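You operate a simulated robot arm through the tools that you are given. There is no shell and no other tool. Be economical: measure what you need, move in short steps, check, and stop when the job is done.

You run a simulated two-armed robot. Do the job below in one go: nothing can be reset, and whatever is moved stays where it is left.

TASK
Fetch the yellow sponge and set it on the bare end of the trestle table. Put the black valve that says "62" from the top of the valve bench on the grey small dark sheet there and the black valve that says "56" on the front floor bay. Take the cap off the grey bottle and lay it down on the top of the grey parts bench. Put the round grey patch labelled "27" from the top of the valve bench on the top of the patch press bench and the round grey patch marked "26" on the top of the small table by the grey tubes. Take the orange peg on the top of the valve bench and put it away on the top of the pump bench. Put the wooden brush on the top of the pump bench away on the top of the small table by the grey tubes. Take the leak test bottle and put it on top of the sheet pair with the blue clip. Take the black tape reel and put it on the third shelf from the bottom of the right steel bay. Fetch the grey tag and set it in the green tub. The order is free. Set down upright: leak test bottle.

It is judged by the outcome, as a careful person would: the job done as asked, and still so three seconds after it is handed in. It fails if anything else is knocked over, pushed out of place, dropped, spilled or broken. A push-on lid holds only when it is set on centred and level and pressed home; a screw cap is set on level and turned clockwise until tight. Flat cloth is picked up by pressing the open fingertips on it (5 to 10 N) and closing them slowly along it; thin cloth reads only 2 to 8 mm in the jaws.

THE ROBOT
Two 7-joint arms with two-finger parallel grippers on one trunk, on a base that drives. Base frame: it is fixed to the floor where the robot stands at the start and does not move with it; the origin is under the middle of the robot, x ahead of it, y to its left, z up. Units: m, degrees, N and s.
The left shoulder is at the start at [-0.082, 0.119, 0.851], the right one opposite. With the tool pointing down near the work surface each hand reaches from about 0.14 to 0.58 m from the robot's upright axis, wherever it stands, measured 20 degrees to its own side. Places, roughly: bare end of the trestle table [0.1, 2.7, 0.6]; black tape reel (8x8x4 cm) [2.4, 9.2, 0.8]; black valve [0.5, -0.25, 0.75]; front floor bay (22x30 cm) [0.76, 2.72, 0.62]; green tub (20x17x9 cm) [0, 3, 0.6]; grey bottle (8x8x23 cm) [0.9, 0.6, 0.9]; grey tag [-2, 3, 0.75]; leak test bottle [2.5, 11, 1.25]; orange peg (4x4x5 cm) [1.6, -0.5, 0.8]; round grey patch [1.5, -0.25, 0.75]; sheet pair with the blue clip [-1.25, 8, 1]; small dark sheet [0.5, -0.5, 0.75]; third shelf of the right steel bay [2.6, 11.1, 1.2]; top of the patch press bench [-1.1, -0.3, 0.8]; top of the pump bench [-0.9, 2.7, 0.8]; top of the small table by the grey tubes [-2, 2.7, 0.8]; wooden brush (10x5x5 cm) [-1.4, 2.5, 0.8]; yellow sponge (6x9x4 cm) [0.5, 0, 0.8]. Payload 3.43 kg a hand.
Tool frame (each hand has its own): the origin (TCP) lies between the finger pads and is the grasp point; the fingertips stand 0.03 m ahead of it; z points along the fingers, y is the line along which they close. The gripper opens to 0.094 m. The fingers are 0.028 m wide and 0.01 m thick; the gripper's body (0.05 by 0.096 m) begins 0.055 m behind the TCP.
Orientation is that of the tool frame in the base frame, as [roll, pitch, yaw] about the fixed x, y, z axes, in that order (R = Rz(yaw) Ry(pitch) Rx(roll)). With the fingers straight down and closing along the base's y, the tool's x points along the base's -x, its y along +y and its z along -z.

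THE INTERFACE
- The arms move only by the tool send_rows. It takes "left_rows", "right_rows" or both (then of equal length, played together; a hand with none holds still); each is a list of rows, each a list of 3 entries, a list of its own where there are three numbers: the opening, from 0 (shut) to 1 (fully open), then the shift along the base's x, y, z in cm, then the turn, a rotation vector about the base's x, y, z in rad. In form: [[hand, [x, y, z], [rx, ry, rz]], ...]. A call has 1 to 20 rows; each row is the pose to reach, as a shift and turn from the pose commanded when the call began. A row lasts 0.2 s, in which the tool goes at most 0.05 m and 8.6 degrees; a call with a longer step from one row to the next is refused whole, and so is a gripper value outside its range. A pose out of reach is approached as far as the arm can. The call stops where the force on the tool passes 40 N (or 10 N more than at its start, if that is more) or the arm is blocked; 0.2 s more then pass. The fingers move at their own pace (about 0.153 m/s each) and stop on an object; they squeeze with about 20 N. The grip force told is the motor's: it shows also when the fingers shut on nothing. Time passes only in rows, and 0.2 s behind the last, so rows that repeat a pose let the fingers close. The reply holds the time, the measured pose of the TCP, the force on the tool along the base axes, the opening and the grip force, in the units named above and with some noise, with the torque about the TCP (base axes, N m) and any sound that the robot's microphone picked up.
- Cameras (640 x 400 px; columns grow to the right, rows downward): "scene" is now at [-0.0349, -0.0571, 1.5375]; the picture's right is [-0.99, -0.14, 0.00], its down [-0.13, 0.92, -0.36] and it looks along [0.05, -0.36, -0.93] (base axes); focal length 237 px, centre (320, 200). "left" rides on the left gripper at [0.076, -0.014, -0.102] in its tool frame; the picture's right is [0.18, 0.98, 0.00], its down [-0.75, 0.14, -0.64] and it looks along [-0.63, 0.12, 0.77] (tool axes); focal length 243 px, centre (320, 200). "right" rides on the right gripper at [0.076, 0.014, -0.102] in its tool frame; the picture's right is [-0.18, 0.98, 0.00], its down [-0.75, -0.14, -0.64] and it looks along [-0.63, -0.12, 0.77] (tool axes); focal length 243 px, centre (320, 200).
- snapshot(camera): a new picture of that camera. The clock stands still meanwhile.
- slide_trunk(by): slides the trunk up (or, below 0, down) by that many m; the arms and the scene camera ride with it, the base frame stays. It gives what a move gives, with no picture.
- steer(legs): drives the robot by 1 to 6 legs, each [ahead, left, turn to the left] in m, m and degrees, along the robot's own axes; the way and the turn of a leg run together, so that a leg with both is an arc; at most 1.5 m and 180 degrees a leg. The arms and the cameras ride along, it lands a little off, and it stops where it bumps. It gives what a move gives.
- turn_head(pan, tilt): turns the head with the scene camera to pan (to the left, within 143 degrees either way) and tilt (down, from -29 to 69), counted from straight ahead of the robot. It gives what a move gives.
- measure_at(camera, pixels): for up to 12 pixels [column, row] of the newest picture of that camera ("zoom" is the newest enlarged one), the place [x, y, z] in the base frame of the surface seen there, good to about 0.002 m. The clock stands still meanwhile.
- enlarge(camera, box): a new picture of the part [left, top, right, bottom] of that camera's present view, enlarged. The clock stands still meanwhile.
- finish_job(): hands the job in; it is judged then, once.

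Go step by step. Measure first, check grasps and placings, and put right what went wrong. The budget is 357 turns and 286 pictures, counting those below and the enlarged ones. Unless the task says otherwise, let go and move clear before handing in, and close with one line.

The tools are called as name(argument=value, ...) on one line, values as JSON. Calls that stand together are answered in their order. send_rows: Moves the arms, as the interface text tells. Its arguments: {"type":"object","properties":{"left_rows":{"type":"array"},"right_rows":{"type":"array"}},"required":[]} The other tools are called the same way: slide_trunk (by) slides the trunk up or down; steer (legs) drives the base; turn_head (pan, tilt) turns the head that bears the scene camera; snapshot (camera) takes a picture; measure_at (camera, pixels) gives the place of the surface under pixels of a picture; enlarge (camera, box) takes an enlarged picture of a part of a camera's view; finish_job () hands the job in.

At the start:

```text
clock: 0.0
left_position: [0.2941, -0.0393, 1.0597]
left_ee_rot: [-179.9, 0.0, -180.0]
left_contact_force: [0.4, 0.4, 0.7]
left_moment: [0.02, 0.0, -0.01]
left_opening: 0.094
left_grasp_force: 0.0
right_position: [0.2565, -0.3449, 1.0845]
right_ee_rot: [-179.9, 0.0, -180.0]
right_contact_force: [-1.1, -0.3, -1.1]
right_moment: [0.05, 0.0, 0.01]
right_opening: 0.0938
right_grasp_force: 0.1
trunk travel left (down, up): [-0.275, 0.06]
robot x, y, heading: [-0.0031, -0.0026, 0.1]
head pan, tilt: [-81.9, 68.7]
```

scene: 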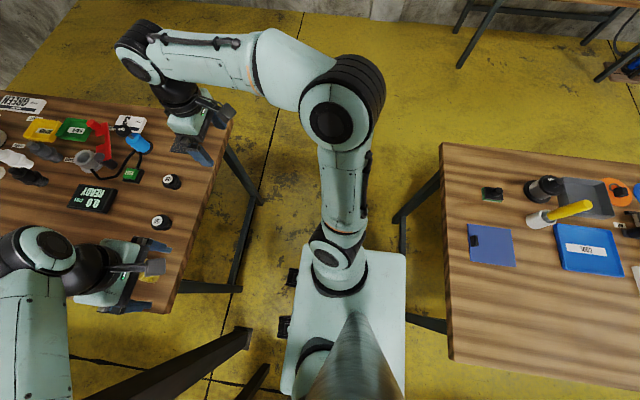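
right: 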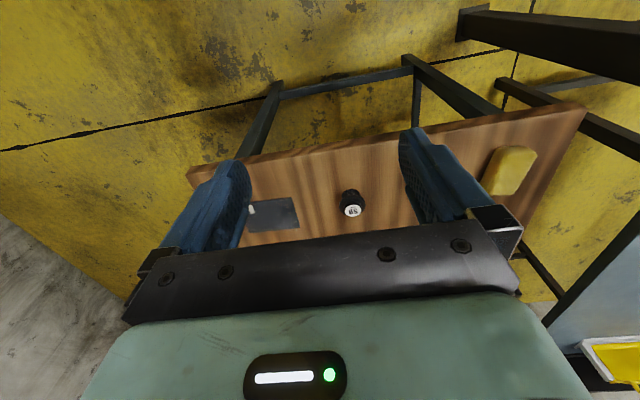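
left: 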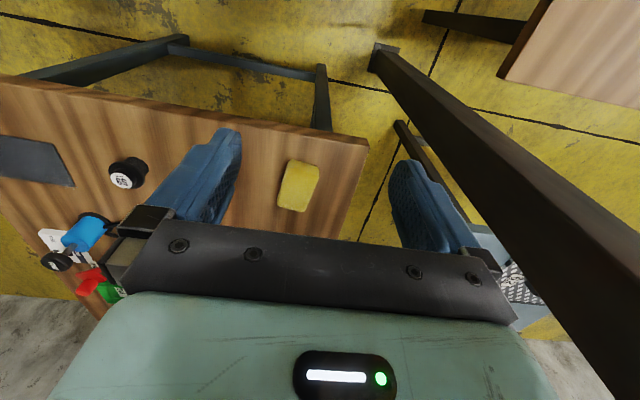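

The scene picture shows the valve bench on the left (ahead of robot) and a press bench behind on the right. I'll turn the head ahead to see the valve bench.

turn_head(pan=0, tilt=45)

snapshot(camera="scene")

```text
clock: 1.6
left_position: [0.2955, -0.0394, 1.0611]
left_ee_rot: [-180.0, 0.1, 179.9]
left_contact_force: [-0.1, -0.4, -0.5]
left_moment: [0.02, 0.01, -0.04]
left_opening: 0.0939
left_grasp_force: 0.0
right_position: [0.257, -0.3446, 1.0828]
right_ee_rot: [-180.0, 0.0, -180.0]
right_contact_force: [-0.1, -0.3, 0.3]
right_moment: [-0.03, 0.01, 0.02]
right_opening: 0.0939
right_grasp_force: 0.0
trunk travel left (down, up): [-0.275, 0.06]
robot x, y, heading: [0.0006, -0.0044, -0.2]
head pan, tilt: [0.0, 45.0]
```

```text
282 pictures are left
```

scene: 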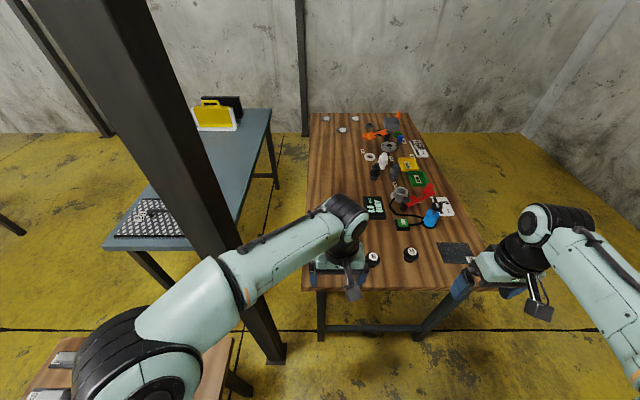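

The bench is long, x≈0.4..1.9; the pillar stands at left. Enlarge the bench for details.

enlarge(camera="scene", box=[300, 100, 480, 212])

enlarge(camera="scene", box=[300, 180, 480, 292])

measure_at(camera="scene", pixels=[[373, 257], [410, 254], [455, 250], [312, 115], [402, 115], [304, 288], [486, 288], [326, 118], [354, 117], [341, 129], [105, 245], [237, 245]])

```text
3.56 times, centred on (390, 156) of scene
```

zoom: 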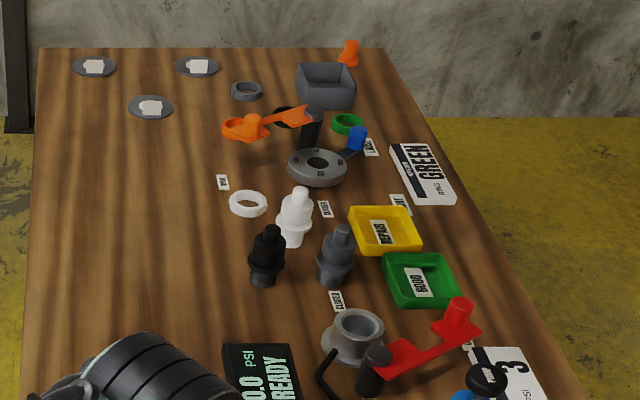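

```text
3.56 times, centred on (390, 236) of scene
```

zoom: 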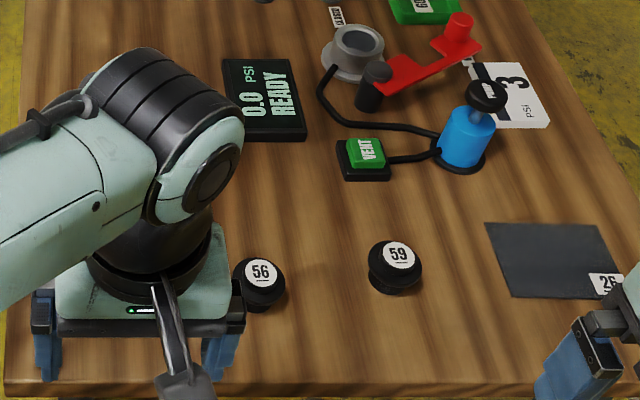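

```text
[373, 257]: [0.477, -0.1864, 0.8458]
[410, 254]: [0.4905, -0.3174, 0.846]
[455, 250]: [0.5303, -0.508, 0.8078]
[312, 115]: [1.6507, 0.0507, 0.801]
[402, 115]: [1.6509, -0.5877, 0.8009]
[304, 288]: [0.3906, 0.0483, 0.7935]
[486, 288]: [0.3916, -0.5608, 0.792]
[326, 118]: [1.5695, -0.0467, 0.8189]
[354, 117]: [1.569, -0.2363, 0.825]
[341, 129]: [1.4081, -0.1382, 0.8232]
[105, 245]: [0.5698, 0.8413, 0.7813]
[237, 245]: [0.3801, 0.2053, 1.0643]
```

Valves "56" at (0.477,-0.186) and "59" at (0.49,-0.317); "62" must be hidden by an arm. I'll draw both hands back to see.

send_rows(left_rows=[[1, [-4, 0, 2], [0, 0, 0]], [1, [-8, 0, 4], [0, 0, 0]], [1, [-12, 0, 6], [0, 0, 0]]], right_rows=[[1, [-4, 0, 2], [0, 0, 0]], [1, [-8, 0, 4], [0, 0, 0]], [1, [-12, 0, 6], [0, 0, 0]]])

snapshot(camera="scene")

```text
clock: 2.4
left_position: [0.1732, -0.0391, 1.121]
left_ee_rot: [-180.0, 0.1, -180.0]
left_contact_force: [0.4, -1.1, 0.0]
left_moment: [0.03, 0.0, 0.01]
left_opening: 0.094
left_grasp_force: 0.0
right_position: [0.1312, -0.3427, 1.1453]
right_ee_rot: [-179.9, 0.1, 180.0]
right_contact_force: [-0.6, -0.2, -0.6]
right_moment: [0.0, 0.01, 0.03]
right_opening: 0.0939
right_grasp_force: 0.0
trunk travel left (down, up): [-0.275, 0.06]
robot x, y, heading: [-0.0025, -0.0001, 0.0]
head pan, tilt: [0.0, 45.0]
```

```text
279 pictures are left
```

scene: 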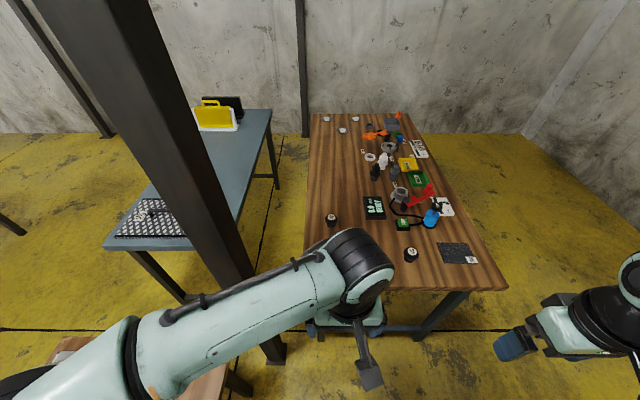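

enlarge(camera="scene", box=[300, 180, 480, 292])

enlarge(camera="scene", box=[310, 105, 374, 145])

measure_at(camera="scene", pixels=[[331, 219], [331, 226], [410, 253], [438, 243], [466, 243], [442, 262], [478, 263], [398, 114], [334, 120], [361, 120], [350, 131]])

```text
3.56 times, centred on (390, 236) of scene
```

zoom: 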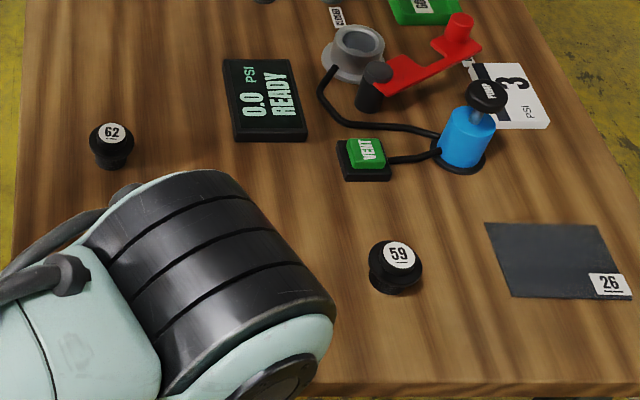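

```text
10.00 times, centred on (342, 125) of scene
```

zoom: 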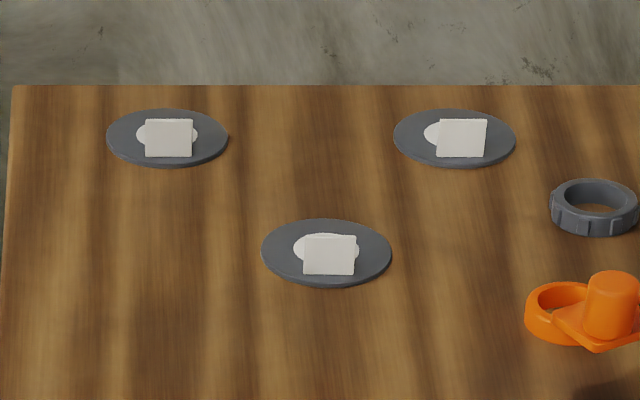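

```text
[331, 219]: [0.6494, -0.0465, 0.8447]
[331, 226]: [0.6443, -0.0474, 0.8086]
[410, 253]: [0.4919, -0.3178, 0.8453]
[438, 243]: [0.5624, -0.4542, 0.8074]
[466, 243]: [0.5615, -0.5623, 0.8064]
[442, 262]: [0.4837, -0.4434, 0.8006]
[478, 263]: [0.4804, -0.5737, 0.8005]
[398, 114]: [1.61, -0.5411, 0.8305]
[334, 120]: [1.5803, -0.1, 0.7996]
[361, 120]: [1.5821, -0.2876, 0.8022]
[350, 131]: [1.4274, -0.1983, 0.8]
```

"62" at (0.649,-0.047), "59" (0.49,-0.318), sheet centre ≈(0.52,-0.51), tags on it read "26". I check the surroundings (pillar, base) before driving.

turn_head(pan=50, tilt=60)

snapshot(camera="scene")

measure_at(camera="scene", pixels=[[300, 100], [340, 100], [320, 200], [420, 300], [200, 300]])

```text
clock: 3.5
left_position: [0.1757, -0.0387, 1.1208]
left_ee_rot: [180.0, 0.0, -180.0]
left_contact_force: [-0.2, 0.1, 0.1]
left_moment: [-0.01, 0.0, 0.03]
left_opening: 0.0939
left_grasp_force: 0.2
right_position: [0.1362, -0.344, 1.1442]
right_ee_rot: [179.9, 0.0, 180.0]
right_contact_force: [-0.3, 0.7, -0.2]
right_moment: [0.01, 0.02, 0.0]
right_opening: 0.094
right_grasp_force: 0.1
trunk travel left (down, up): [-0.275, 0.06]
robot x, y, heading: [-0.0, 0.0015, 0.1]
head pan, tilt: [50.0, 60.0]
```

```text
276 pictures are left
```

scene: 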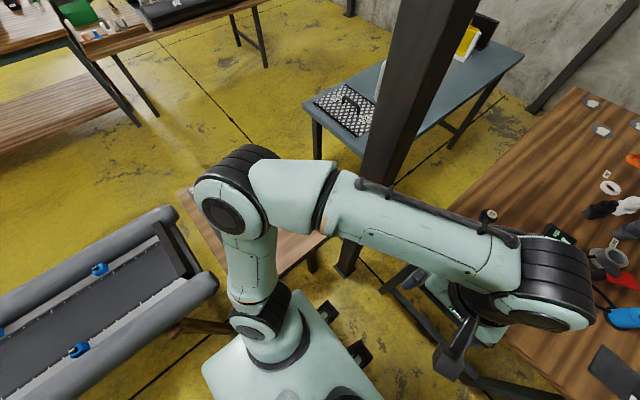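

```text
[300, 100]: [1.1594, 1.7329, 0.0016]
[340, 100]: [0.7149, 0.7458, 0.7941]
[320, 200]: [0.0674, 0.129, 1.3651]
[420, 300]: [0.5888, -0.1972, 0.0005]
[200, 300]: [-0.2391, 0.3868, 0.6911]
```

measure_at(camera="scene", pixels=[[336, 270], [352, 276], [375, 180], [390, 60], [440, 60], [180, 192], [310, 260], [305, 245], [210, 372], [320, 290], [365, 365], [380, 395]])

enlarge(camera="scene", box=[160, 0, 540, 300])

```text
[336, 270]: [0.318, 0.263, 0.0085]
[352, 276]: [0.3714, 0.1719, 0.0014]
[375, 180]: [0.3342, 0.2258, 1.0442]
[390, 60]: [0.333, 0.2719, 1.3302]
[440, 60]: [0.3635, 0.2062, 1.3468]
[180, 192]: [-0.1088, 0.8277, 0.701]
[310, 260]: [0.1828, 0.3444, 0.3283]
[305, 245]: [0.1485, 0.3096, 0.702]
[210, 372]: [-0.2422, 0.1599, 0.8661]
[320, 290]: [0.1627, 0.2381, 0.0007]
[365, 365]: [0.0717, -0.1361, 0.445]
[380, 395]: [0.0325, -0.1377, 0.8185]
```

```text
1.33 times, centred on (350, 150) of scene
```

zoom: 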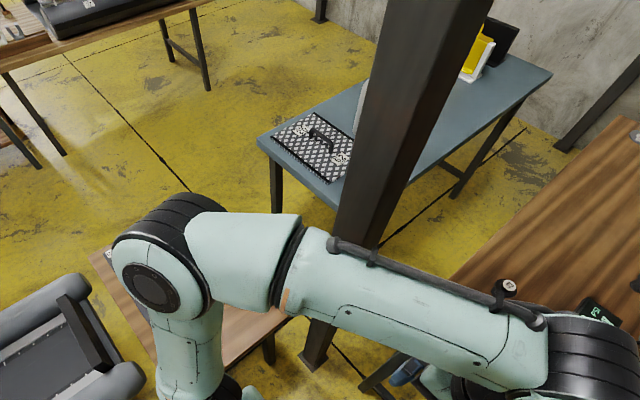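

measure_at(camera="scene", pixels=[[310, 300], [303, 294], [335, 330], [352, 362], [372, 398], [325, 310], [358, 350], [364, 356], [255, 335], [215, 360]])

turn_head(pan=-40, tilt=65)

snapshot(camera="scene")

```text
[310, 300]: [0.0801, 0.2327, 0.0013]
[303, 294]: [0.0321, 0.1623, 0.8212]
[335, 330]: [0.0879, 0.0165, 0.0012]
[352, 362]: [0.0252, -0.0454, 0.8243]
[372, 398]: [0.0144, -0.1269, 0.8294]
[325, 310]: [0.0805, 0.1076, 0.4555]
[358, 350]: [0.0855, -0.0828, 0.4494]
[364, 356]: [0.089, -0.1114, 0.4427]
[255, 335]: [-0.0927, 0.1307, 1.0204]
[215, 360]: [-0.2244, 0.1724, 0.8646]
```

```text
clock: 5.2
left_position: [0.1755, -0.0389, 1.1208]
left_ee_rot: [-180.0, 0.1, 180.0]
left_contact_force: [-0.7, -0.6, -0.7]
left_moment: [-0.03, 0.01, -0.02]
left_opening: 0.0941
left_grasp_force: 0.0
right_position: [0.1347, -0.3434, 1.1441]
right_ee_rot: [-179.9, 0.0, -180.0]
right_contact_force: [0.2, 0.6, -0.3]
right_moment: [-0.03, -0.01, 0.0]
right_opening: 0.094
right_grasp_force: 0.0
trunk travel left (down, up): [-0.275, 0.06]
robot x, y, heading: [-0.0014, 0.0001, 0.2]
head pan, tilt: [-40.0, 65.0]
```

```text
274 pictures are left
```

scene: 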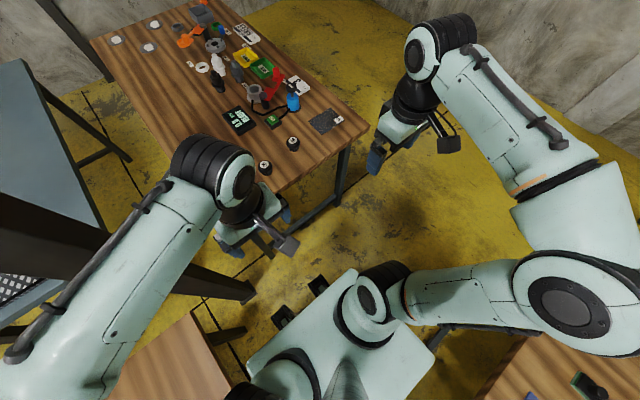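

Clear enough ahead: trunk front at x≈0.09, bench edge 0.39, pillar ≈(0.37,0.22). I drive ahead and right, then move the left hand out of the way.

steer(legs=[[0, -0.15, 0], [0.18, 0, 0]])

turn_head(pan=0, tilt=60)

snapshot(camera="scene")

```text
clock: 8.4
left_position: [0.3414, -0.1898, 1.1202]
left_ee_rot: [179.9, 0.2, -179.7]
left_contact_force: [0.2, 0.4, 0.3]
left_moment: [0.0, -0.04, -0.02]
left_opening: 0.0941
left_grasp_force: 0.0
right_position: [0.3028, -0.4923, 1.1443]
right_ee_rot: [179.9, -0.1, -179.8]
right_contact_force: [-1.3, 0.0, 0.1]
right_moment: [0.01, -0.03, -0.02]
right_opening: 0.094
right_grasp_force: 0.1
trunk travel left (down, up): [-0.275, 0.06]
robot x, y, heading: [0.1648, -0.152, 0.3]
head pan, tilt: [-40.0, 65.0]
stopped in leg 2: the robot was blocked; the commanded pose is now the measured one
```

```text
clock: 9.5
left_position: [0.3435, -0.1891, 1.1199]
left_ee_rot: [179.9, 0.0, -179.5]
left_contact_force: [0.2, 0.1, -0.2]
left_moment: [-0.04, -0.02, -0.02]
left_opening: 0.0939
left_grasp_force: 0.1
right_position: [0.3053, -0.4929, 1.1446]
right_ee_rot: [179.9, -0.1, -179.7]
right_contact_force: [0.3, -0.1, 0.1]
right_moment: [0.02, 0.0, 0.04]
right_opening: 0.094
right_grasp_force: 0.1
trunk travel left (down, up): [-0.275, 0.06]
robot x, y, heading: [0.1669, -0.1523, 0.2]
head pan, tilt: [0.0, 60.0]
```

```text
273 pictures are left
```

scene: 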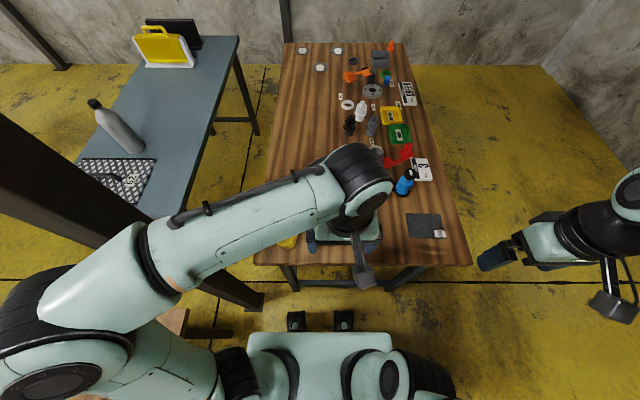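

The base touches at x=0.167, fine. Move the left hand back and left, and lift the scene clear for the right hand.

send_rows(left_rows=[[1, [-2, 4, 0], [0, 0, 0]], [1, [-4, 8, 1], [0, 0, 0]], [1, [-6, 12, 2], [0, 0, 0]], [1, [-8, 16, 3], [0, 0, 0]]])

snapshot(camera="scene")

measure_at(camera="scene", pixels=[[300, 154], [407, 214], [439, 214], [410, 238], [446, 237], [283, 242], [260, 262]])

```text
clock: 10.5
left_position: [0.2619, -0.029, 1.1503]
left_ee_rot: [180.0, -0.1, -179.6]
left_contact_force: [-0.5, -0.3, 0.6]
left_moment: [-0.02, -0.05, 0.03]
left_opening: 0.0937
left_grasp_force: 0.1
right_position: [0.3038, -0.4917, 1.1448]
right_ee_rot: [-179.9, 0.0, -179.6]
right_contact_force: [0.5, -0.6, -0.2]
right_moment: [0.0, 0.01, 0.0]
right_opening: 0.0942
right_grasp_force: 0.2
trunk travel left (down, up): [-0.275, 0.06]
robot x, y, heading: [0.1721, -0.1449, 0.1]
head pan, tilt: [0.0, 60.0]
```

```text
272 pictures are left
```

scene: 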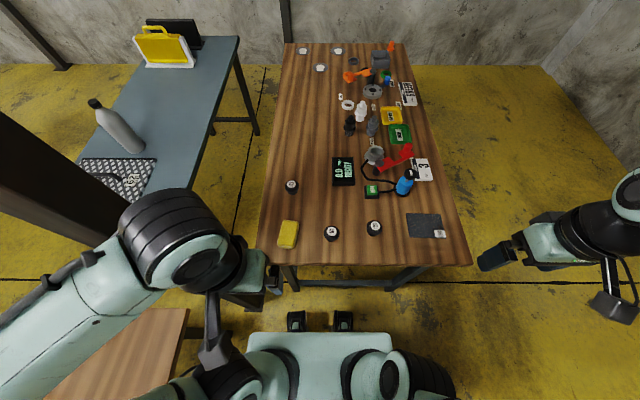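

```text
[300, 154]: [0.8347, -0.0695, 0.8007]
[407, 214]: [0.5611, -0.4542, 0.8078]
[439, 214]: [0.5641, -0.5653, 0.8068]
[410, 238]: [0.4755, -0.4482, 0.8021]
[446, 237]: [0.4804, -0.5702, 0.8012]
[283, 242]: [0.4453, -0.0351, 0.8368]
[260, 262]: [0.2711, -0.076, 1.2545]
```

Now everything is visible: sponge (287,235), 62 at (292,185), 56 (331,232), 59 (374,226). Enlarge to measure finely.

enlarge(camera="scene", box=[260, 150, 460, 275])

measure_at(camera="zoom", pixels=[[102, 113], [87, 110], [118, 110], [102, 140], [225, 262], [475, 208], [575, 205], [485, 275], [590, 280]])

```text
3.20 times, centred on (360, 212) of scene
```

zoom: 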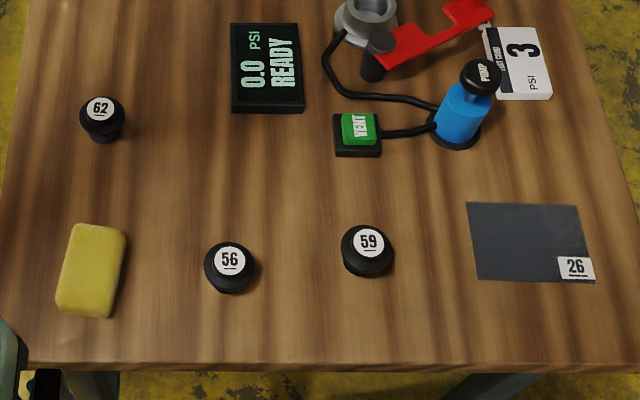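

```text
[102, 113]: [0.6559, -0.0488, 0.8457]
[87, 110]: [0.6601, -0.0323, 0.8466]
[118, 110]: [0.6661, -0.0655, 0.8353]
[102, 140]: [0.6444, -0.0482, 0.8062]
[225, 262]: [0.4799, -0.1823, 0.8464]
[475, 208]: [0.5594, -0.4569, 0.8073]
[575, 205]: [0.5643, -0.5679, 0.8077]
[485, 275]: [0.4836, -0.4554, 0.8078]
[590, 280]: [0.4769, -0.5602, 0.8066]
```

Grasp target for 62: (0.658,-0.049). Move right hand above it at z≈0.95.

send_rows(right_rows=[[0.7, [2.5, 3.2, -1.4], [0, 0, 0]], [0.7, [5.1, 6.3, -2.8], [0, 0, 0]], [0.7, [7.6, 9.5, -4.2], [0, 0, 0]], [0.7, [10.1, 12.7, -5.6], [0, 0, 0]], [0.7, [12.6, 15.8, -7], [0, 0, 0]], [0.7, [15.2, 19, -8.4], [0, 0, 0]], [0.7, [17.7, 22.1, -9.8], [0, 0, 0]], [0.7, [20.2, 25.3, -11.2], [0, 0, 0]], [0.7, [22.8, 28.4, -12.6], [0, 0, 0]], [0.7, [25.3, 31.6, -14], [0, 0, 0]], [0.7, [27.8, 34.8, -15.4], [0, 0, 0]], [0.7, [30.4, 38, -16.8], [0, 0, 0]], [0.7, [33, 41.1, -18.2], [0, 0, 0]], [0.7, [35.4, 44.2, -19.5], [0, 0, 0]], [0.7, [35.4, 44.2, -19.5], [0, 0, 0]]])

snapshot(camera="right")

snapshot(camera="scene")

```text
clock: 13.7
left_position: [0.2639, -0.0301, 1.1513]
left_ee_rot: [179.9, 0.0, -179.6]
left_contact_force: [0.1, -0.5, 0.5]
left_moment: [0.0, -0.02, 0.02]
left_opening: 0.0941
left_grasp_force: 0.1
right_position: [0.6507, -0.0601, 0.9508]
right_ee_rot: [179.9, -0.1, -179.6]
right_contact_force: [-0.9, 0.4, 0.2]
right_moment: [0.03, 0.01, 0.0]
right_opening: 0.0658
right_grasp_force: 0.0
right hand out of reach, approached as far as the arm can: row 14, 15
trunk travel left (down, up): [-0.275, 0.06]
robot x, y, heading: [0.168, -0.1491, 0.1]
head pan, tilt: [0.0, 60.0]
```

```text
270 pictures are left
```

right: 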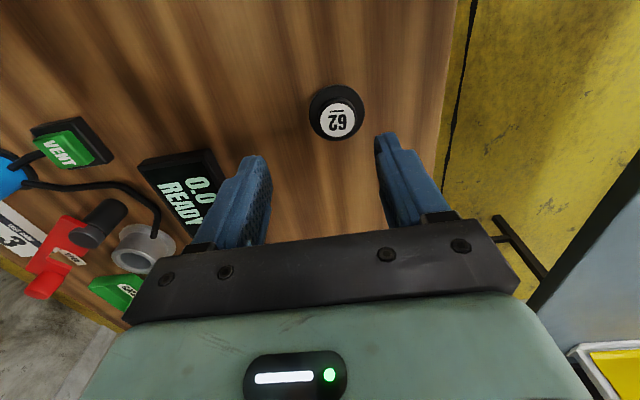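

```text
269 pictures are left
```

scene: 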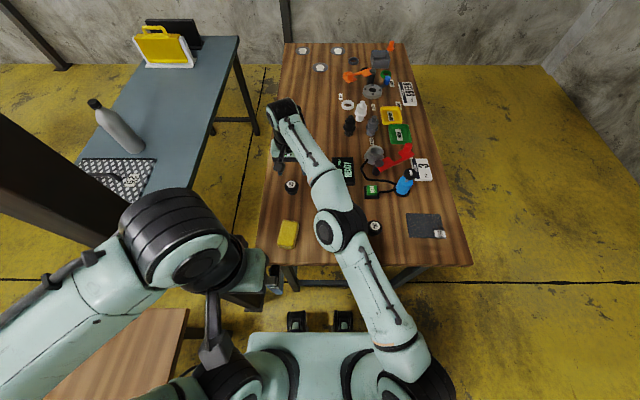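

The commanded pose is ~1 cm out of reach; measuring the elbow height and the valve from the hand camera before descending.

measure_at(camera="scene", pixels=[[340, 235], [325, 230], [350, 240], [375, 270]])

measure_at(camera="right", pixels=[[337, 122], [313, 115], [362, 108], [337, 90]])

```text
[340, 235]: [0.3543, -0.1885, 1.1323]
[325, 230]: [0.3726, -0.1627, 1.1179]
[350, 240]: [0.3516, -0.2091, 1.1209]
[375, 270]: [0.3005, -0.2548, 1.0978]
```

```text
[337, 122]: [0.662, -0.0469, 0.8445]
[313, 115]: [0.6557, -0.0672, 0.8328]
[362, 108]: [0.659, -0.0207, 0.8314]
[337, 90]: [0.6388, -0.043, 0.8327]
```

send_rows(right_rows=[[0.8, [0, 0, -2], [0, 0, 0]], [0.8, [0, 0, -4], [0, 0, 0]], [0.8, [0, 0, -6], [0, 0, 0]]])

```text
clock: 14.5
left_position: [0.2637, -0.0288, 1.15]
left_ee_rot: [179.9, 0.0, -179.5]
left_contact_force: [0.4, 0.3, -0.5]
left_moment: [-0.03, 0.03, -0.04]
left_opening: 0.0939
left_grasp_force: 0.1
right_position: [0.6509, -0.0589, 0.8907]
right_ee_rot: [179.9, -0.1, -179.6]
right_contact_force: [-0.7, 0.8, -0.4]
right_moment: [0.01, -0.05, 0.0]
right_opening: 0.075
right_grasp_force: 0.1
trunk travel left (down, up): [-0.275, 0.06]
robot x, y, heading: [0.1694, -0.1485, 0.2]
head pan, tilt: [0.0, 60.0]
```

send_rows(right_rows=[[0.8, [0.5, 0.7, -1], [0, 0, 0]], [0.8, [1, 1.4, -2], [0, 0, 0]], [0.8, [1, 1.4, -4], [0, 0, 0]], [0.8, [1, 1.4, -5.6], [0, 0, 0]], [0.8, [1, 1.4, -5.6], [0, 0, 0]]])

snapshot(camera="right")

```text
clock: 15.7
left_position: [0.2646, -0.0281, 1.1516]
left_ee_rot: [-180.0, 0.0, -179.6]
left_contact_force: [-0.4, 0.2, 0.1]
left_moment: [-0.01, 0.02, -0.01]
left_opening: 0.0942
left_grasp_force: 0.0
right_position: [0.6617, -0.0445, 0.835]
right_ee_rot: [180.0, 0.0, -179.7]
right_contact_force: [-0.2, 0.3, -0.6]
right_moment: [0.0, -0.01, 0.0]
right_opening: 0.0752
right_grasp_force: 0.0
trunk travel left (down, up): [-0.275, 0.06]
robot x, y, heading: [0.1681, -0.1503, 0.4]
head pan, tilt: [0.0, 60.0]
```

```text
268 pictures are left
```

right: 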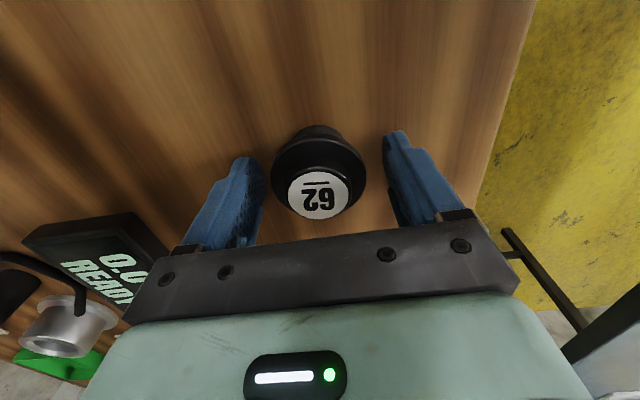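

Centred between the fingers. Close and lift.

send_rows(right_rows=[[0.3, [0, 0, 0], [0, 0, 0]], [0.2, [0, 0, 0], [0, 0, 0]], [0.2, [0, 0, 0], [0, 0, 0]], [0.2, [0, 0, 2], [0, 0, 0]], [0.2, [0, 0, 5], [0, 0, 0]], [0.2, [0, 0, 8], [0, 0, 0]]])

snapshot(camera="right")

```text
clock: 17.1
left_position: [0.2634, -0.0291, 1.1503]
left_ee_rot: [179.8, 0.0, -179.7]
left_contact_force: [-0.7, -1.0, 0.3]
left_moment: [-0.01, -0.04, -0.02]
left_opening: 0.094
left_grasp_force: 0.1
right_position: [0.654, -0.0484, 0.9148]
right_ee_rot: [180.0, -0.1, -179.7]
right_contact_force: [-0.6, 0.1, -0.3]
right_moment: [-0.01, 0.03, -0.02]
right_opening: 0.0513
right_grasp_force: 20.4
right hand out of reach, approached as far as the arm can: row 6
trunk travel left (down, up): [-0.275, 0.06]
robot x, y, heading: [0.1701, -0.1512, 0.3]
head pan, tilt: [0.0, 60.0]
```

```text
267 pictures are left
```

right: 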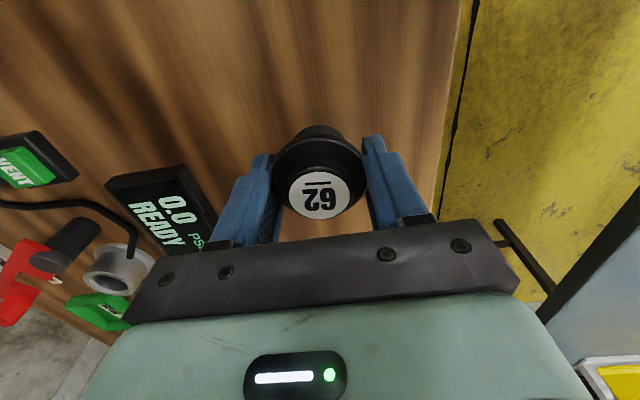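

Held (51 mm). Carry to the sheet at (0.522,-0.505), above other objects.

send_rows(right_rows=[[0.2, [-4, 0, 1.5], [0, 0, 0]], [0.2, [-8, -1, 3], [0, 0, 0]], [0.2, [-12, -3, 4], [0, 0, 0]], [0.2, [-14, -7, 5], [0, 0, 0]], [0.2, [-14.5, -11.5, 5], [0, 0, 0]], [0.2, [-14.5, -16, 5], [0, 0, 0]], [0.2, [-14.5, -20.5, 5], [0, 0, 0]], [0.2, [-14.5, -25, 5], [0, 0, 0]], [0.2, [-14.5, -29.5, 5], [0, 0, 0]], [0.2, [-14.3, -34, 5], [0, 0, 0]], [0.2, [-13.8, -38.5, 5], [0, 0, 0]], [0.2, [-13.3, -43, 5], [0, 0, 0]], [0.2, [-13.2, -45.6, 5], [0, 0, 0]], [0.2, [-13.2, -45.6, 5], [0, 0, 0]]])

snapshot(camera="right")

```text
clock: 20.1
left_position: [0.264, -0.0298, 1.1505]
left_ee_rot: [-180.0, -0.1, -179.6]
left_contact_force: [-0.4, 0.6, 0.1]
left_moment: [0.04, 0.0, -0.01]
left_opening: 0.0938
left_grasp_force: 0.0
right_position: [0.5241, -0.5042, 0.9636]
right_ee_rot: [179.9, 0.0, -179.7]
right_contact_force: [1.2, 0.4, -0.5]
right_moment: [0.0, 0.02, 0.02]
right_opening: 0.0509
right_grasp_force: 20.0
trunk travel left (down, up): [-0.275, 0.06]
robot x, y, heading: [0.168, -0.1547, -0.2]
head pan, tilt: [0.0, 60.0]
```

```text
266 pictures are left
```

right: 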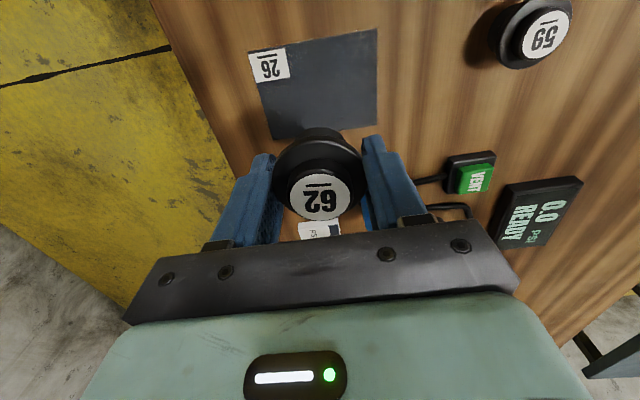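

send_rows(right_rows=[[0.2, [0, 0, -4], [0, 0, 0]], [0.2, [0, 0, -8], [0, 0, 0]], [0.2, [0, 0, -10.5], [0, 0, 0]], [0.2, [0, 0, -11.5], [0, 0, 0]]])

snapshot(camera="right")

```text
clock: 21.1
left_position: [0.2632, -0.029, 1.1497]
left_ee_rot: [-179.9, 0.0, -179.6]
left_contact_force: [0.2, -0.9, 0.4]
left_moment: [-0.01, 0.0, 0.02]
left_opening: 0.0937
left_grasp_force: 0.1
right_position: [0.523, -0.5038, 0.8474]
right_ee_rot: [180.0, -0.1, -179.8]
right_contact_force: [-0.1, 0.0, -0.6]
right_moment: [0.0, -0.03, 0.01]
right_opening: 0.0509
right_grasp_force: 19.4
trunk travel left (down, up): [-0.275, 0.06]
robot x, y, heading: [0.1664, -0.1499, 0.0]
head pan, tilt: [0.0, 60.0]
```

```text
265 pictures are left
```

right: 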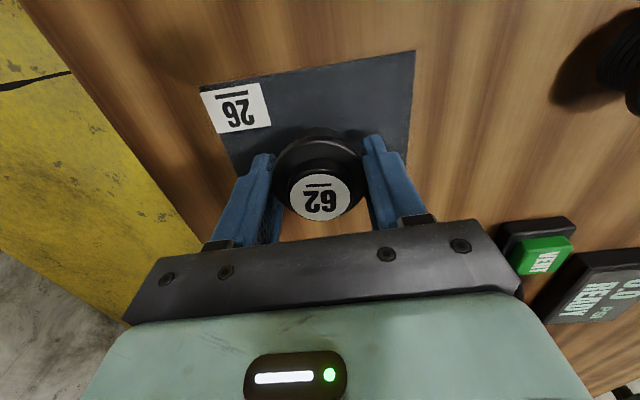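

send_rows(right_rows=[[0.2, [0, 0, -0.3], [0, 0, 0]], [0.2, [0, 0, -0.5], [0, 0, 0]], [0.2, [0, 0, -0.5], [0, 0, 0]]])

```text
clock: 21.9
left_position: [0.2634, -0.0289, 1.1516]
left_ee_rot: [180.0, 0.0, -179.6]
left_contact_force: [0.4, 0.2, -0.9]
left_moment: [0.01, 0.01, -0.02]
left_opening: 0.094
left_grasp_force: 0.0
right_position: [0.5239, -0.5038, 0.8446]
right_ee_rot: [179.9, 0.2, -179.7]
right_contact_force: [-1.7, -1.9, 12.3]
right_moment: [-0.06, 0.07, 0.01]
right_opening: 0.0509
right_grasp_force: 20.0
trunk travel left (down, up): [-0.275, 0.06]
robot x, y, heading: [0.171, -0.1505, 0.4]
head pan, tilt: [0.0, 60.0]
```

In contact (12 N up). Open slowly and rise.

send_rows(right_rows=[[0.56, [0, 0, -0.4], [0, 0, 0]], [0.65, [0, 0, -0.4], [0, 0, 0]], [0.8, [0, 0, -0.4], [0, 0, 0]], [0.8, [0, 0, 3], [0, 0, 0]], [0.8, [0, 0, 8], [0, 0, 0]], [0.8, [0, 0, 13], [0, 0, 0]], [0.8, [-4, 0, 16], [0, 0, 0]]])

snapshot(camera="right")

```text
clock: 23.5
left_position: [0.2624, -0.0282, 1.1513]
left_ee_rot: [-180.0, 0.1, -179.6]
left_contact_force: [0.4, 0.0, 0.1]
left_moment: [-0.02, -0.01, -0.02]
left_opening: 0.0939
left_grasp_force: 0.1
right_position: [0.48, -0.5036, 1.0044]
right_ee_rot: [-180.0, 0.0, -179.7]
right_contact_force: [-0.3, 0.1, -0.3]
right_moment: [0.0, -0.01, 0.02]
right_opening: 0.0752
right_grasp_force: 0.1
trunk travel left (down, up): [-0.275, 0.06]
robot x, y, heading: [0.1672, -0.151, 0.3]
head pan, tilt: [0.0, 60.0]
```

```text
264 pictures are left
```

right: 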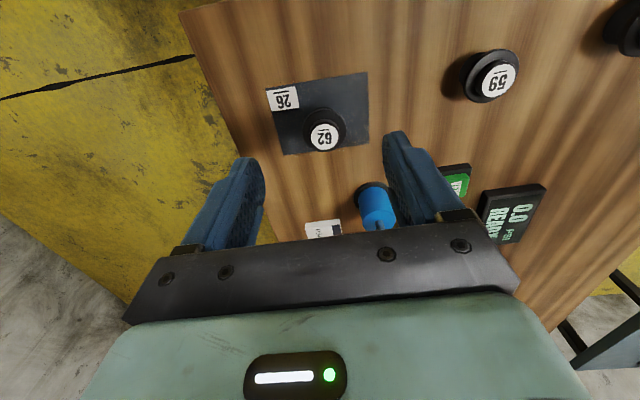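

62 sits on the sheet. Now examine the gap between benches and far wall for the drive.

turn_head(pan=5, tilt=25)

snapshot(camera="scene")

```text
clock: 24.5
left_position: [0.2645, -0.028, 1.1508]
left_ee_rot: [-180.0, 0.0, -179.6]
left_contact_force: [-0.3, 0.0, 0.7]
left_moment: [-0.02, -0.01, 0.02]
left_opening: 0.0938
left_grasp_force: 0.0
right_position: [0.4818, -0.5038, 1.0039]
right_ee_rot: [179.9, 0.0, -179.8]
right_contact_force: [0.0, 0.1, 0.1]
right_moment: [0.0, -0.02, 0.0]
right_opening: 0.0753
right_grasp_force: 0.1
trunk travel left (down, up): [-0.275, 0.06]
robot x, y, heading: [0.1685, -0.1492, 0.3]
head pan, tilt: [5.0, 25.0]
```

```text
263 pictures are left
```

scene: 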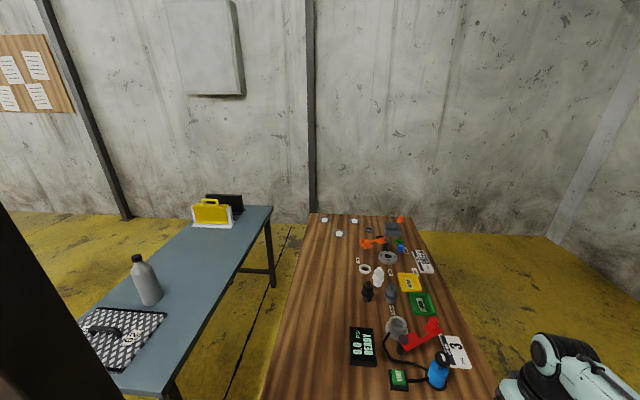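

measure_at(camera="scene", pixels=[[311, 190], [315, 230], [270, 210], [270, 265], [205, 325], [290, 290], [400, 190], [450, 225], [137, 260], [148, 302], [500, 235], [560, 240]])

enlarge(camera="scene", box=[300, 205, 460, 305])

```text
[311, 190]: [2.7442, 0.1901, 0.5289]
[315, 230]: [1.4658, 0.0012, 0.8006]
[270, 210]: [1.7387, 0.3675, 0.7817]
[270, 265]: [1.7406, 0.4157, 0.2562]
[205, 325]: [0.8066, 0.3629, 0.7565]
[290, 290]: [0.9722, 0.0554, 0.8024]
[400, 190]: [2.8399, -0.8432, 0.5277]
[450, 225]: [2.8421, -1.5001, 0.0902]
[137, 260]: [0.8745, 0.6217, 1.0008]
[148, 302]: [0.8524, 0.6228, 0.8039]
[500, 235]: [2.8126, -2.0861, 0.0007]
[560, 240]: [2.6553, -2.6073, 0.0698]
```

```text
4.00 times, centred on (380, 255) of scene
```

zoom: 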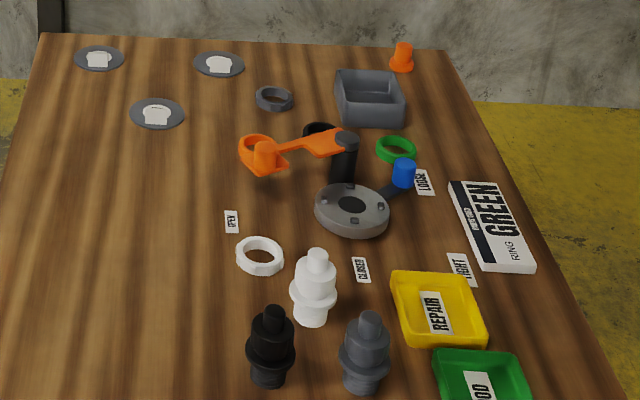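

Behind the bench there is 1.1 m free (bench end x=1.65, wall ≈2.75). I tuck the right hand and drive round the right side to the far end.

send_rows(right_rows=[[0.8, [-4, 2, 2], [0, 0, 0]], [0.8, [-8, 4, 4], [0, 0, 0]], [0.8, [-12, 6, 6], [0, 0, 0]], [0.8, [-15, 8, 8], [0, 0, 0]]])

steer(legs=[[-0.1, 0, 0], [0, -0.92, 0], [1.0, 0, 0], [1.0, 0, 0], [0, 0.85, 0], [0, 0, 180]])

turn_head(pan=0, tilt=50)

snapshot(camera="scene")

```text
clock: 25.5
left_position: [0.2636, -0.0298, 1.1506]
left_ee_rot: [-179.9, 0.0, -179.5]
left_contact_force: [0.1, 0.0, -1.7]
left_moment: [-0.02, -0.01, -0.01]
left_opening: 0.0939
left_grasp_force: 0.0
right_position: [0.3321, -0.4246, 1.0847]
right_ee_rot: [-179.9, -0.1, -179.7]
right_contact_force: [0.6, -0.1, -0.8]
right_moment: [-0.02, 0.01, 0.02]
right_opening: 0.075
right_grasp_force: 0.0
trunk travel left (down, up): [-0.275, 0.06]
robot x, y, heading: [0.1688, -0.1533, 0.4]
head pan, tilt: [5.0, 25.0]
```

```text
clock: 59.0
left_position: [1.9727, -0.3359, 1.1507]
left_ee_rot: [180.0, 0.0, -0.7]
left_contact_force: [-0.5, 0.2, 0.2]
left_moment: [-0.01, -0.01, -0.04]
left_opening: 0.094
left_grasp_force: 0.0
right_position: [1.9123, 0.0606, 1.0832]
right_ee_rot: [-180.0, 0.0, -0.8]
right_contact_force: [0.2, 0.1, 0.8]
right_moment: [0.03, -0.03, 0.01]
right_opening: 0.0751
right_grasp_force: 0.0
trunk travel left (down, up): [-0.275, 0.06]
robot x, y, heading: [2.0701, -0.2172, 179.3]
head pan, tilt: [5.0, 25.0]
```

```text
clock: 59.9
left_position: [1.9743, -0.3351, 1.1507]
left_ee_rot: [179.9, 0.1, -0.7]
left_contact_force: [0.2, 0.2, -0.4]
left_moment: [0.0, 0.0, 0.0]
left_opening: 0.0939
left_grasp_force: 0.1
right_position: [1.9125, 0.0609, 1.0842]
right_ee_rot: [180.0, 0.0, -0.8]
right_contact_force: [-0.3, 0.0, 0.2]
right_moment: [0.0, -0.01, 0.0]
right_opening: 0.0751
right_grasp_force: 0.1
trunk travel left (down, up): [-0.275, 0.06]
robot x, y, heading: [2.0723, -0.2129, 179.4]
head pan, tilt: [0.0, 50.0]
```

```text
261 pictures are left
```

scene: 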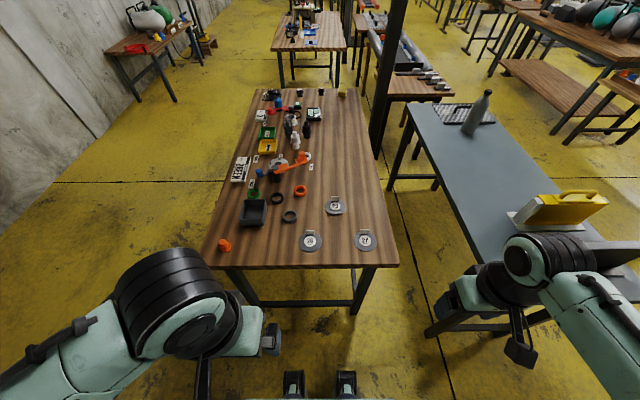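

Good view; patches at (310,240), (364,240), (333,205), peg (224,246).

enlarge(camera="scene", box=[200, 170, 400, 295])

enlarge(camera="scene", box=[290, 190, 386, 250])

```text
3.20 times, centred on (300, 232) of scene
```

zoom: 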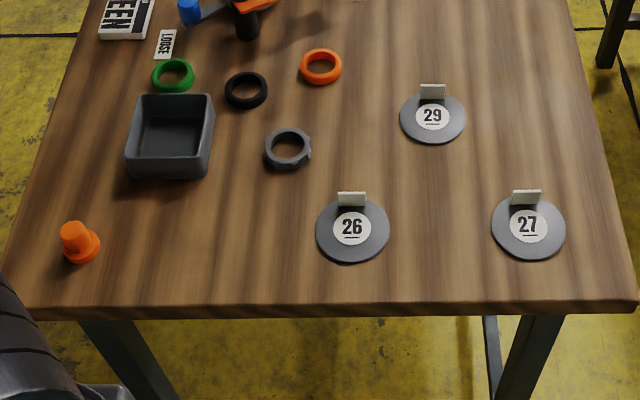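

```text
6.67 times, centred on (338, 220) of scene
```

zoom: 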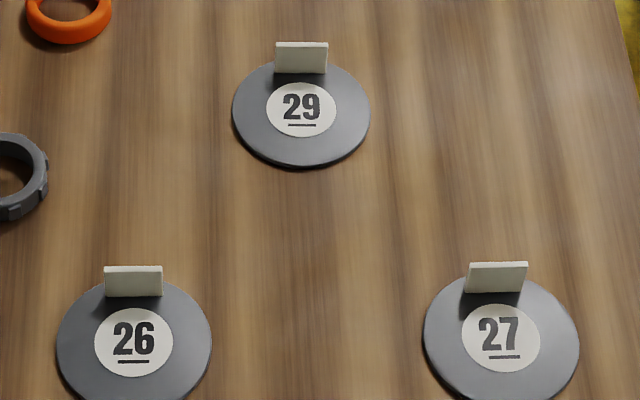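

measure_at(camera="zoom", pixels=[[497, 270], [470, 268], [524, 268], [497, 288], [500, 340], [428, 340], [577, 340], [133, 268], [108, 270], [160, 270], [133, 340], [497, 262]])

measure_at(camera="scene", pixels=[[223, 242], [224, 248], [219, 248], [231, 247], [225, 253]])

snapshot(camera="right")

```text
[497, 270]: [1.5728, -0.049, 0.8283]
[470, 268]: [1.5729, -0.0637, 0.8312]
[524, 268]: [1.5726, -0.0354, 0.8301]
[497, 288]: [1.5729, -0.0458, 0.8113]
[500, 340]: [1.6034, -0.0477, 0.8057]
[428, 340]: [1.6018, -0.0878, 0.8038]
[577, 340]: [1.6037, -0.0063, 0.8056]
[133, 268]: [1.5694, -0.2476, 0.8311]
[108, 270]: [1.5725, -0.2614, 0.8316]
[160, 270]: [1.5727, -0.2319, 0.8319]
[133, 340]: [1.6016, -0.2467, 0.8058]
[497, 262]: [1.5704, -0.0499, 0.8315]
```

```text
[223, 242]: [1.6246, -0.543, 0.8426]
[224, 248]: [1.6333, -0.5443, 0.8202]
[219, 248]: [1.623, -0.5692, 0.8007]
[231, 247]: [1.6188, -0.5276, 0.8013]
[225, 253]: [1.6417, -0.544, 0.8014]
```

```text
258 pictures are left
```

right: 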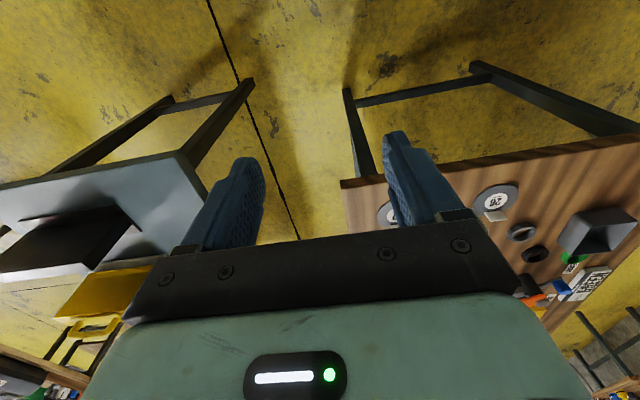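

Patch 27: tab face x=1.573, y≈−0.049, top 0.8315; peg at (1.626,−0.543). Right hand goes above 27's tab turned 90°, left above the peg.

send_rows(right_rows=[[0.4, [-3.1, -1, -1.2], [0, 0, 0.143]], [0.4, [-6.2, -2, -2.4], [0, 0, 0.286]], [0.4, [-9.3, -3, -3.6], [0, 0, 0.428]], [0.4, [-12.5, -4, -4.9], [0, 0, 0.571]], [0.4, [-15.6, -5, -6.1], [0, 0, 0.714]], [0.4, [-18.7, -6, -7.3], [0, 0, 0.857]], [0.4, [-21.8, -7, -8.5], [0, 0, 1]], [0.4, [-25, -7.9, -9.7], [0, 0, 1.142]], [0.4, [-28, -8.9, -11], [0, 0, 1.285]], [0.4, [-31.2, -9.9, -12.2], [0, 0, 1.428]], [0.4, [-34.3, -10.9, -13.4], [0, 0, 1.571]], [0.4, [-34.3, -10.9, -13.4], [0, 0, 1.571]]], left_rows=[[0.6, [-3.1, -1.9, -1.8], [0, 0, 0]], [0.6, [-6.3, -3.8, -3.6], [0, 0, 0]], [0.6, [-9.4, -5.7, -5.5], [0, 0, 0]], [0.6, [-12.6, -7.6, -7.3], [0, 0, 0]], [0.6, [-15.7, -9.5, -9.1], [0, 0, 0]], [0.6, [-18.9, -11.4, -10.9], [0, 0, 0]], [0.6, [-22, -13.3, -12.7], [0, 0, 0]], [0.6, [-25.2, -15.2, -14.6], [0, 0, 0]], [0.6, [-28.3, -17.1, -16.4], [0, 0, 0]], [0.6, [-31.5, -19, -18.2], [0, 0, 0]], [0.6, [-34.6, -20.9, -20], [0, 0, 0]], [0.6, [-34.6, -20.9, -20], [0, 0, 0]]])

snapshot(camera="right")

snapshot(camera="left")

```text
clock: 62.5
left_position: [1.6285, -0.5443, 0.9506]
left_ee_rot: [179.9, 0.0, -0.6]
left_contact_force: [1.0, -0.3, 0.5]
left_moment: [-0.05, 0.0, -0.01]
left_opening: 0.0564
left_grasp_force: 0.2
right_position: [1.5698, -0.0496, 0.9486]
right_ee_rot: [-180.0, 0.0, 89.3]
right_contact_force: [-0.1, 0.5, -0.8]
right_moment: [-0.02, 0.03, 0.01]
right_opening: 0.0376
right_grasp_force: 0.1
trunk travel left (down, up): [-0.275, 0.06]
robot x, y, heading: [2.075, -0.2192, 179.0]
head pan, tilt: [0.0, 50.0]
```

```text
257 pictures are left
```

right: 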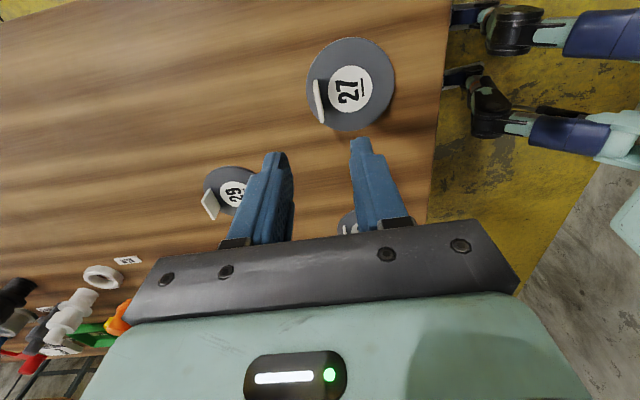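

```text
256 pictures are left
```

left: 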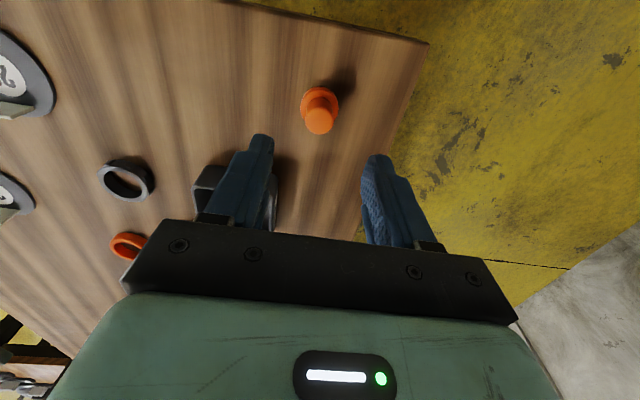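

measure_at(camera="right", pixels=[[317, 82], [321, 120], [318, 100], [324, 82]])

measure_at(camera="left", pixels=[[320, 122], [308, 112], [332, 120], [304, 100], [338, 98]])

```text
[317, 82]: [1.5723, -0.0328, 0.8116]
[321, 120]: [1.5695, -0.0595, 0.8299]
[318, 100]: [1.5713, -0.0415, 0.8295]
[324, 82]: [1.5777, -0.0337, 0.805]
```

```text
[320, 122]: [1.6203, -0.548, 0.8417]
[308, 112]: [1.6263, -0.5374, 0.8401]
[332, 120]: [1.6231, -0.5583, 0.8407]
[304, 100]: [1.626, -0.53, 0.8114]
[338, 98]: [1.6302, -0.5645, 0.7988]
```

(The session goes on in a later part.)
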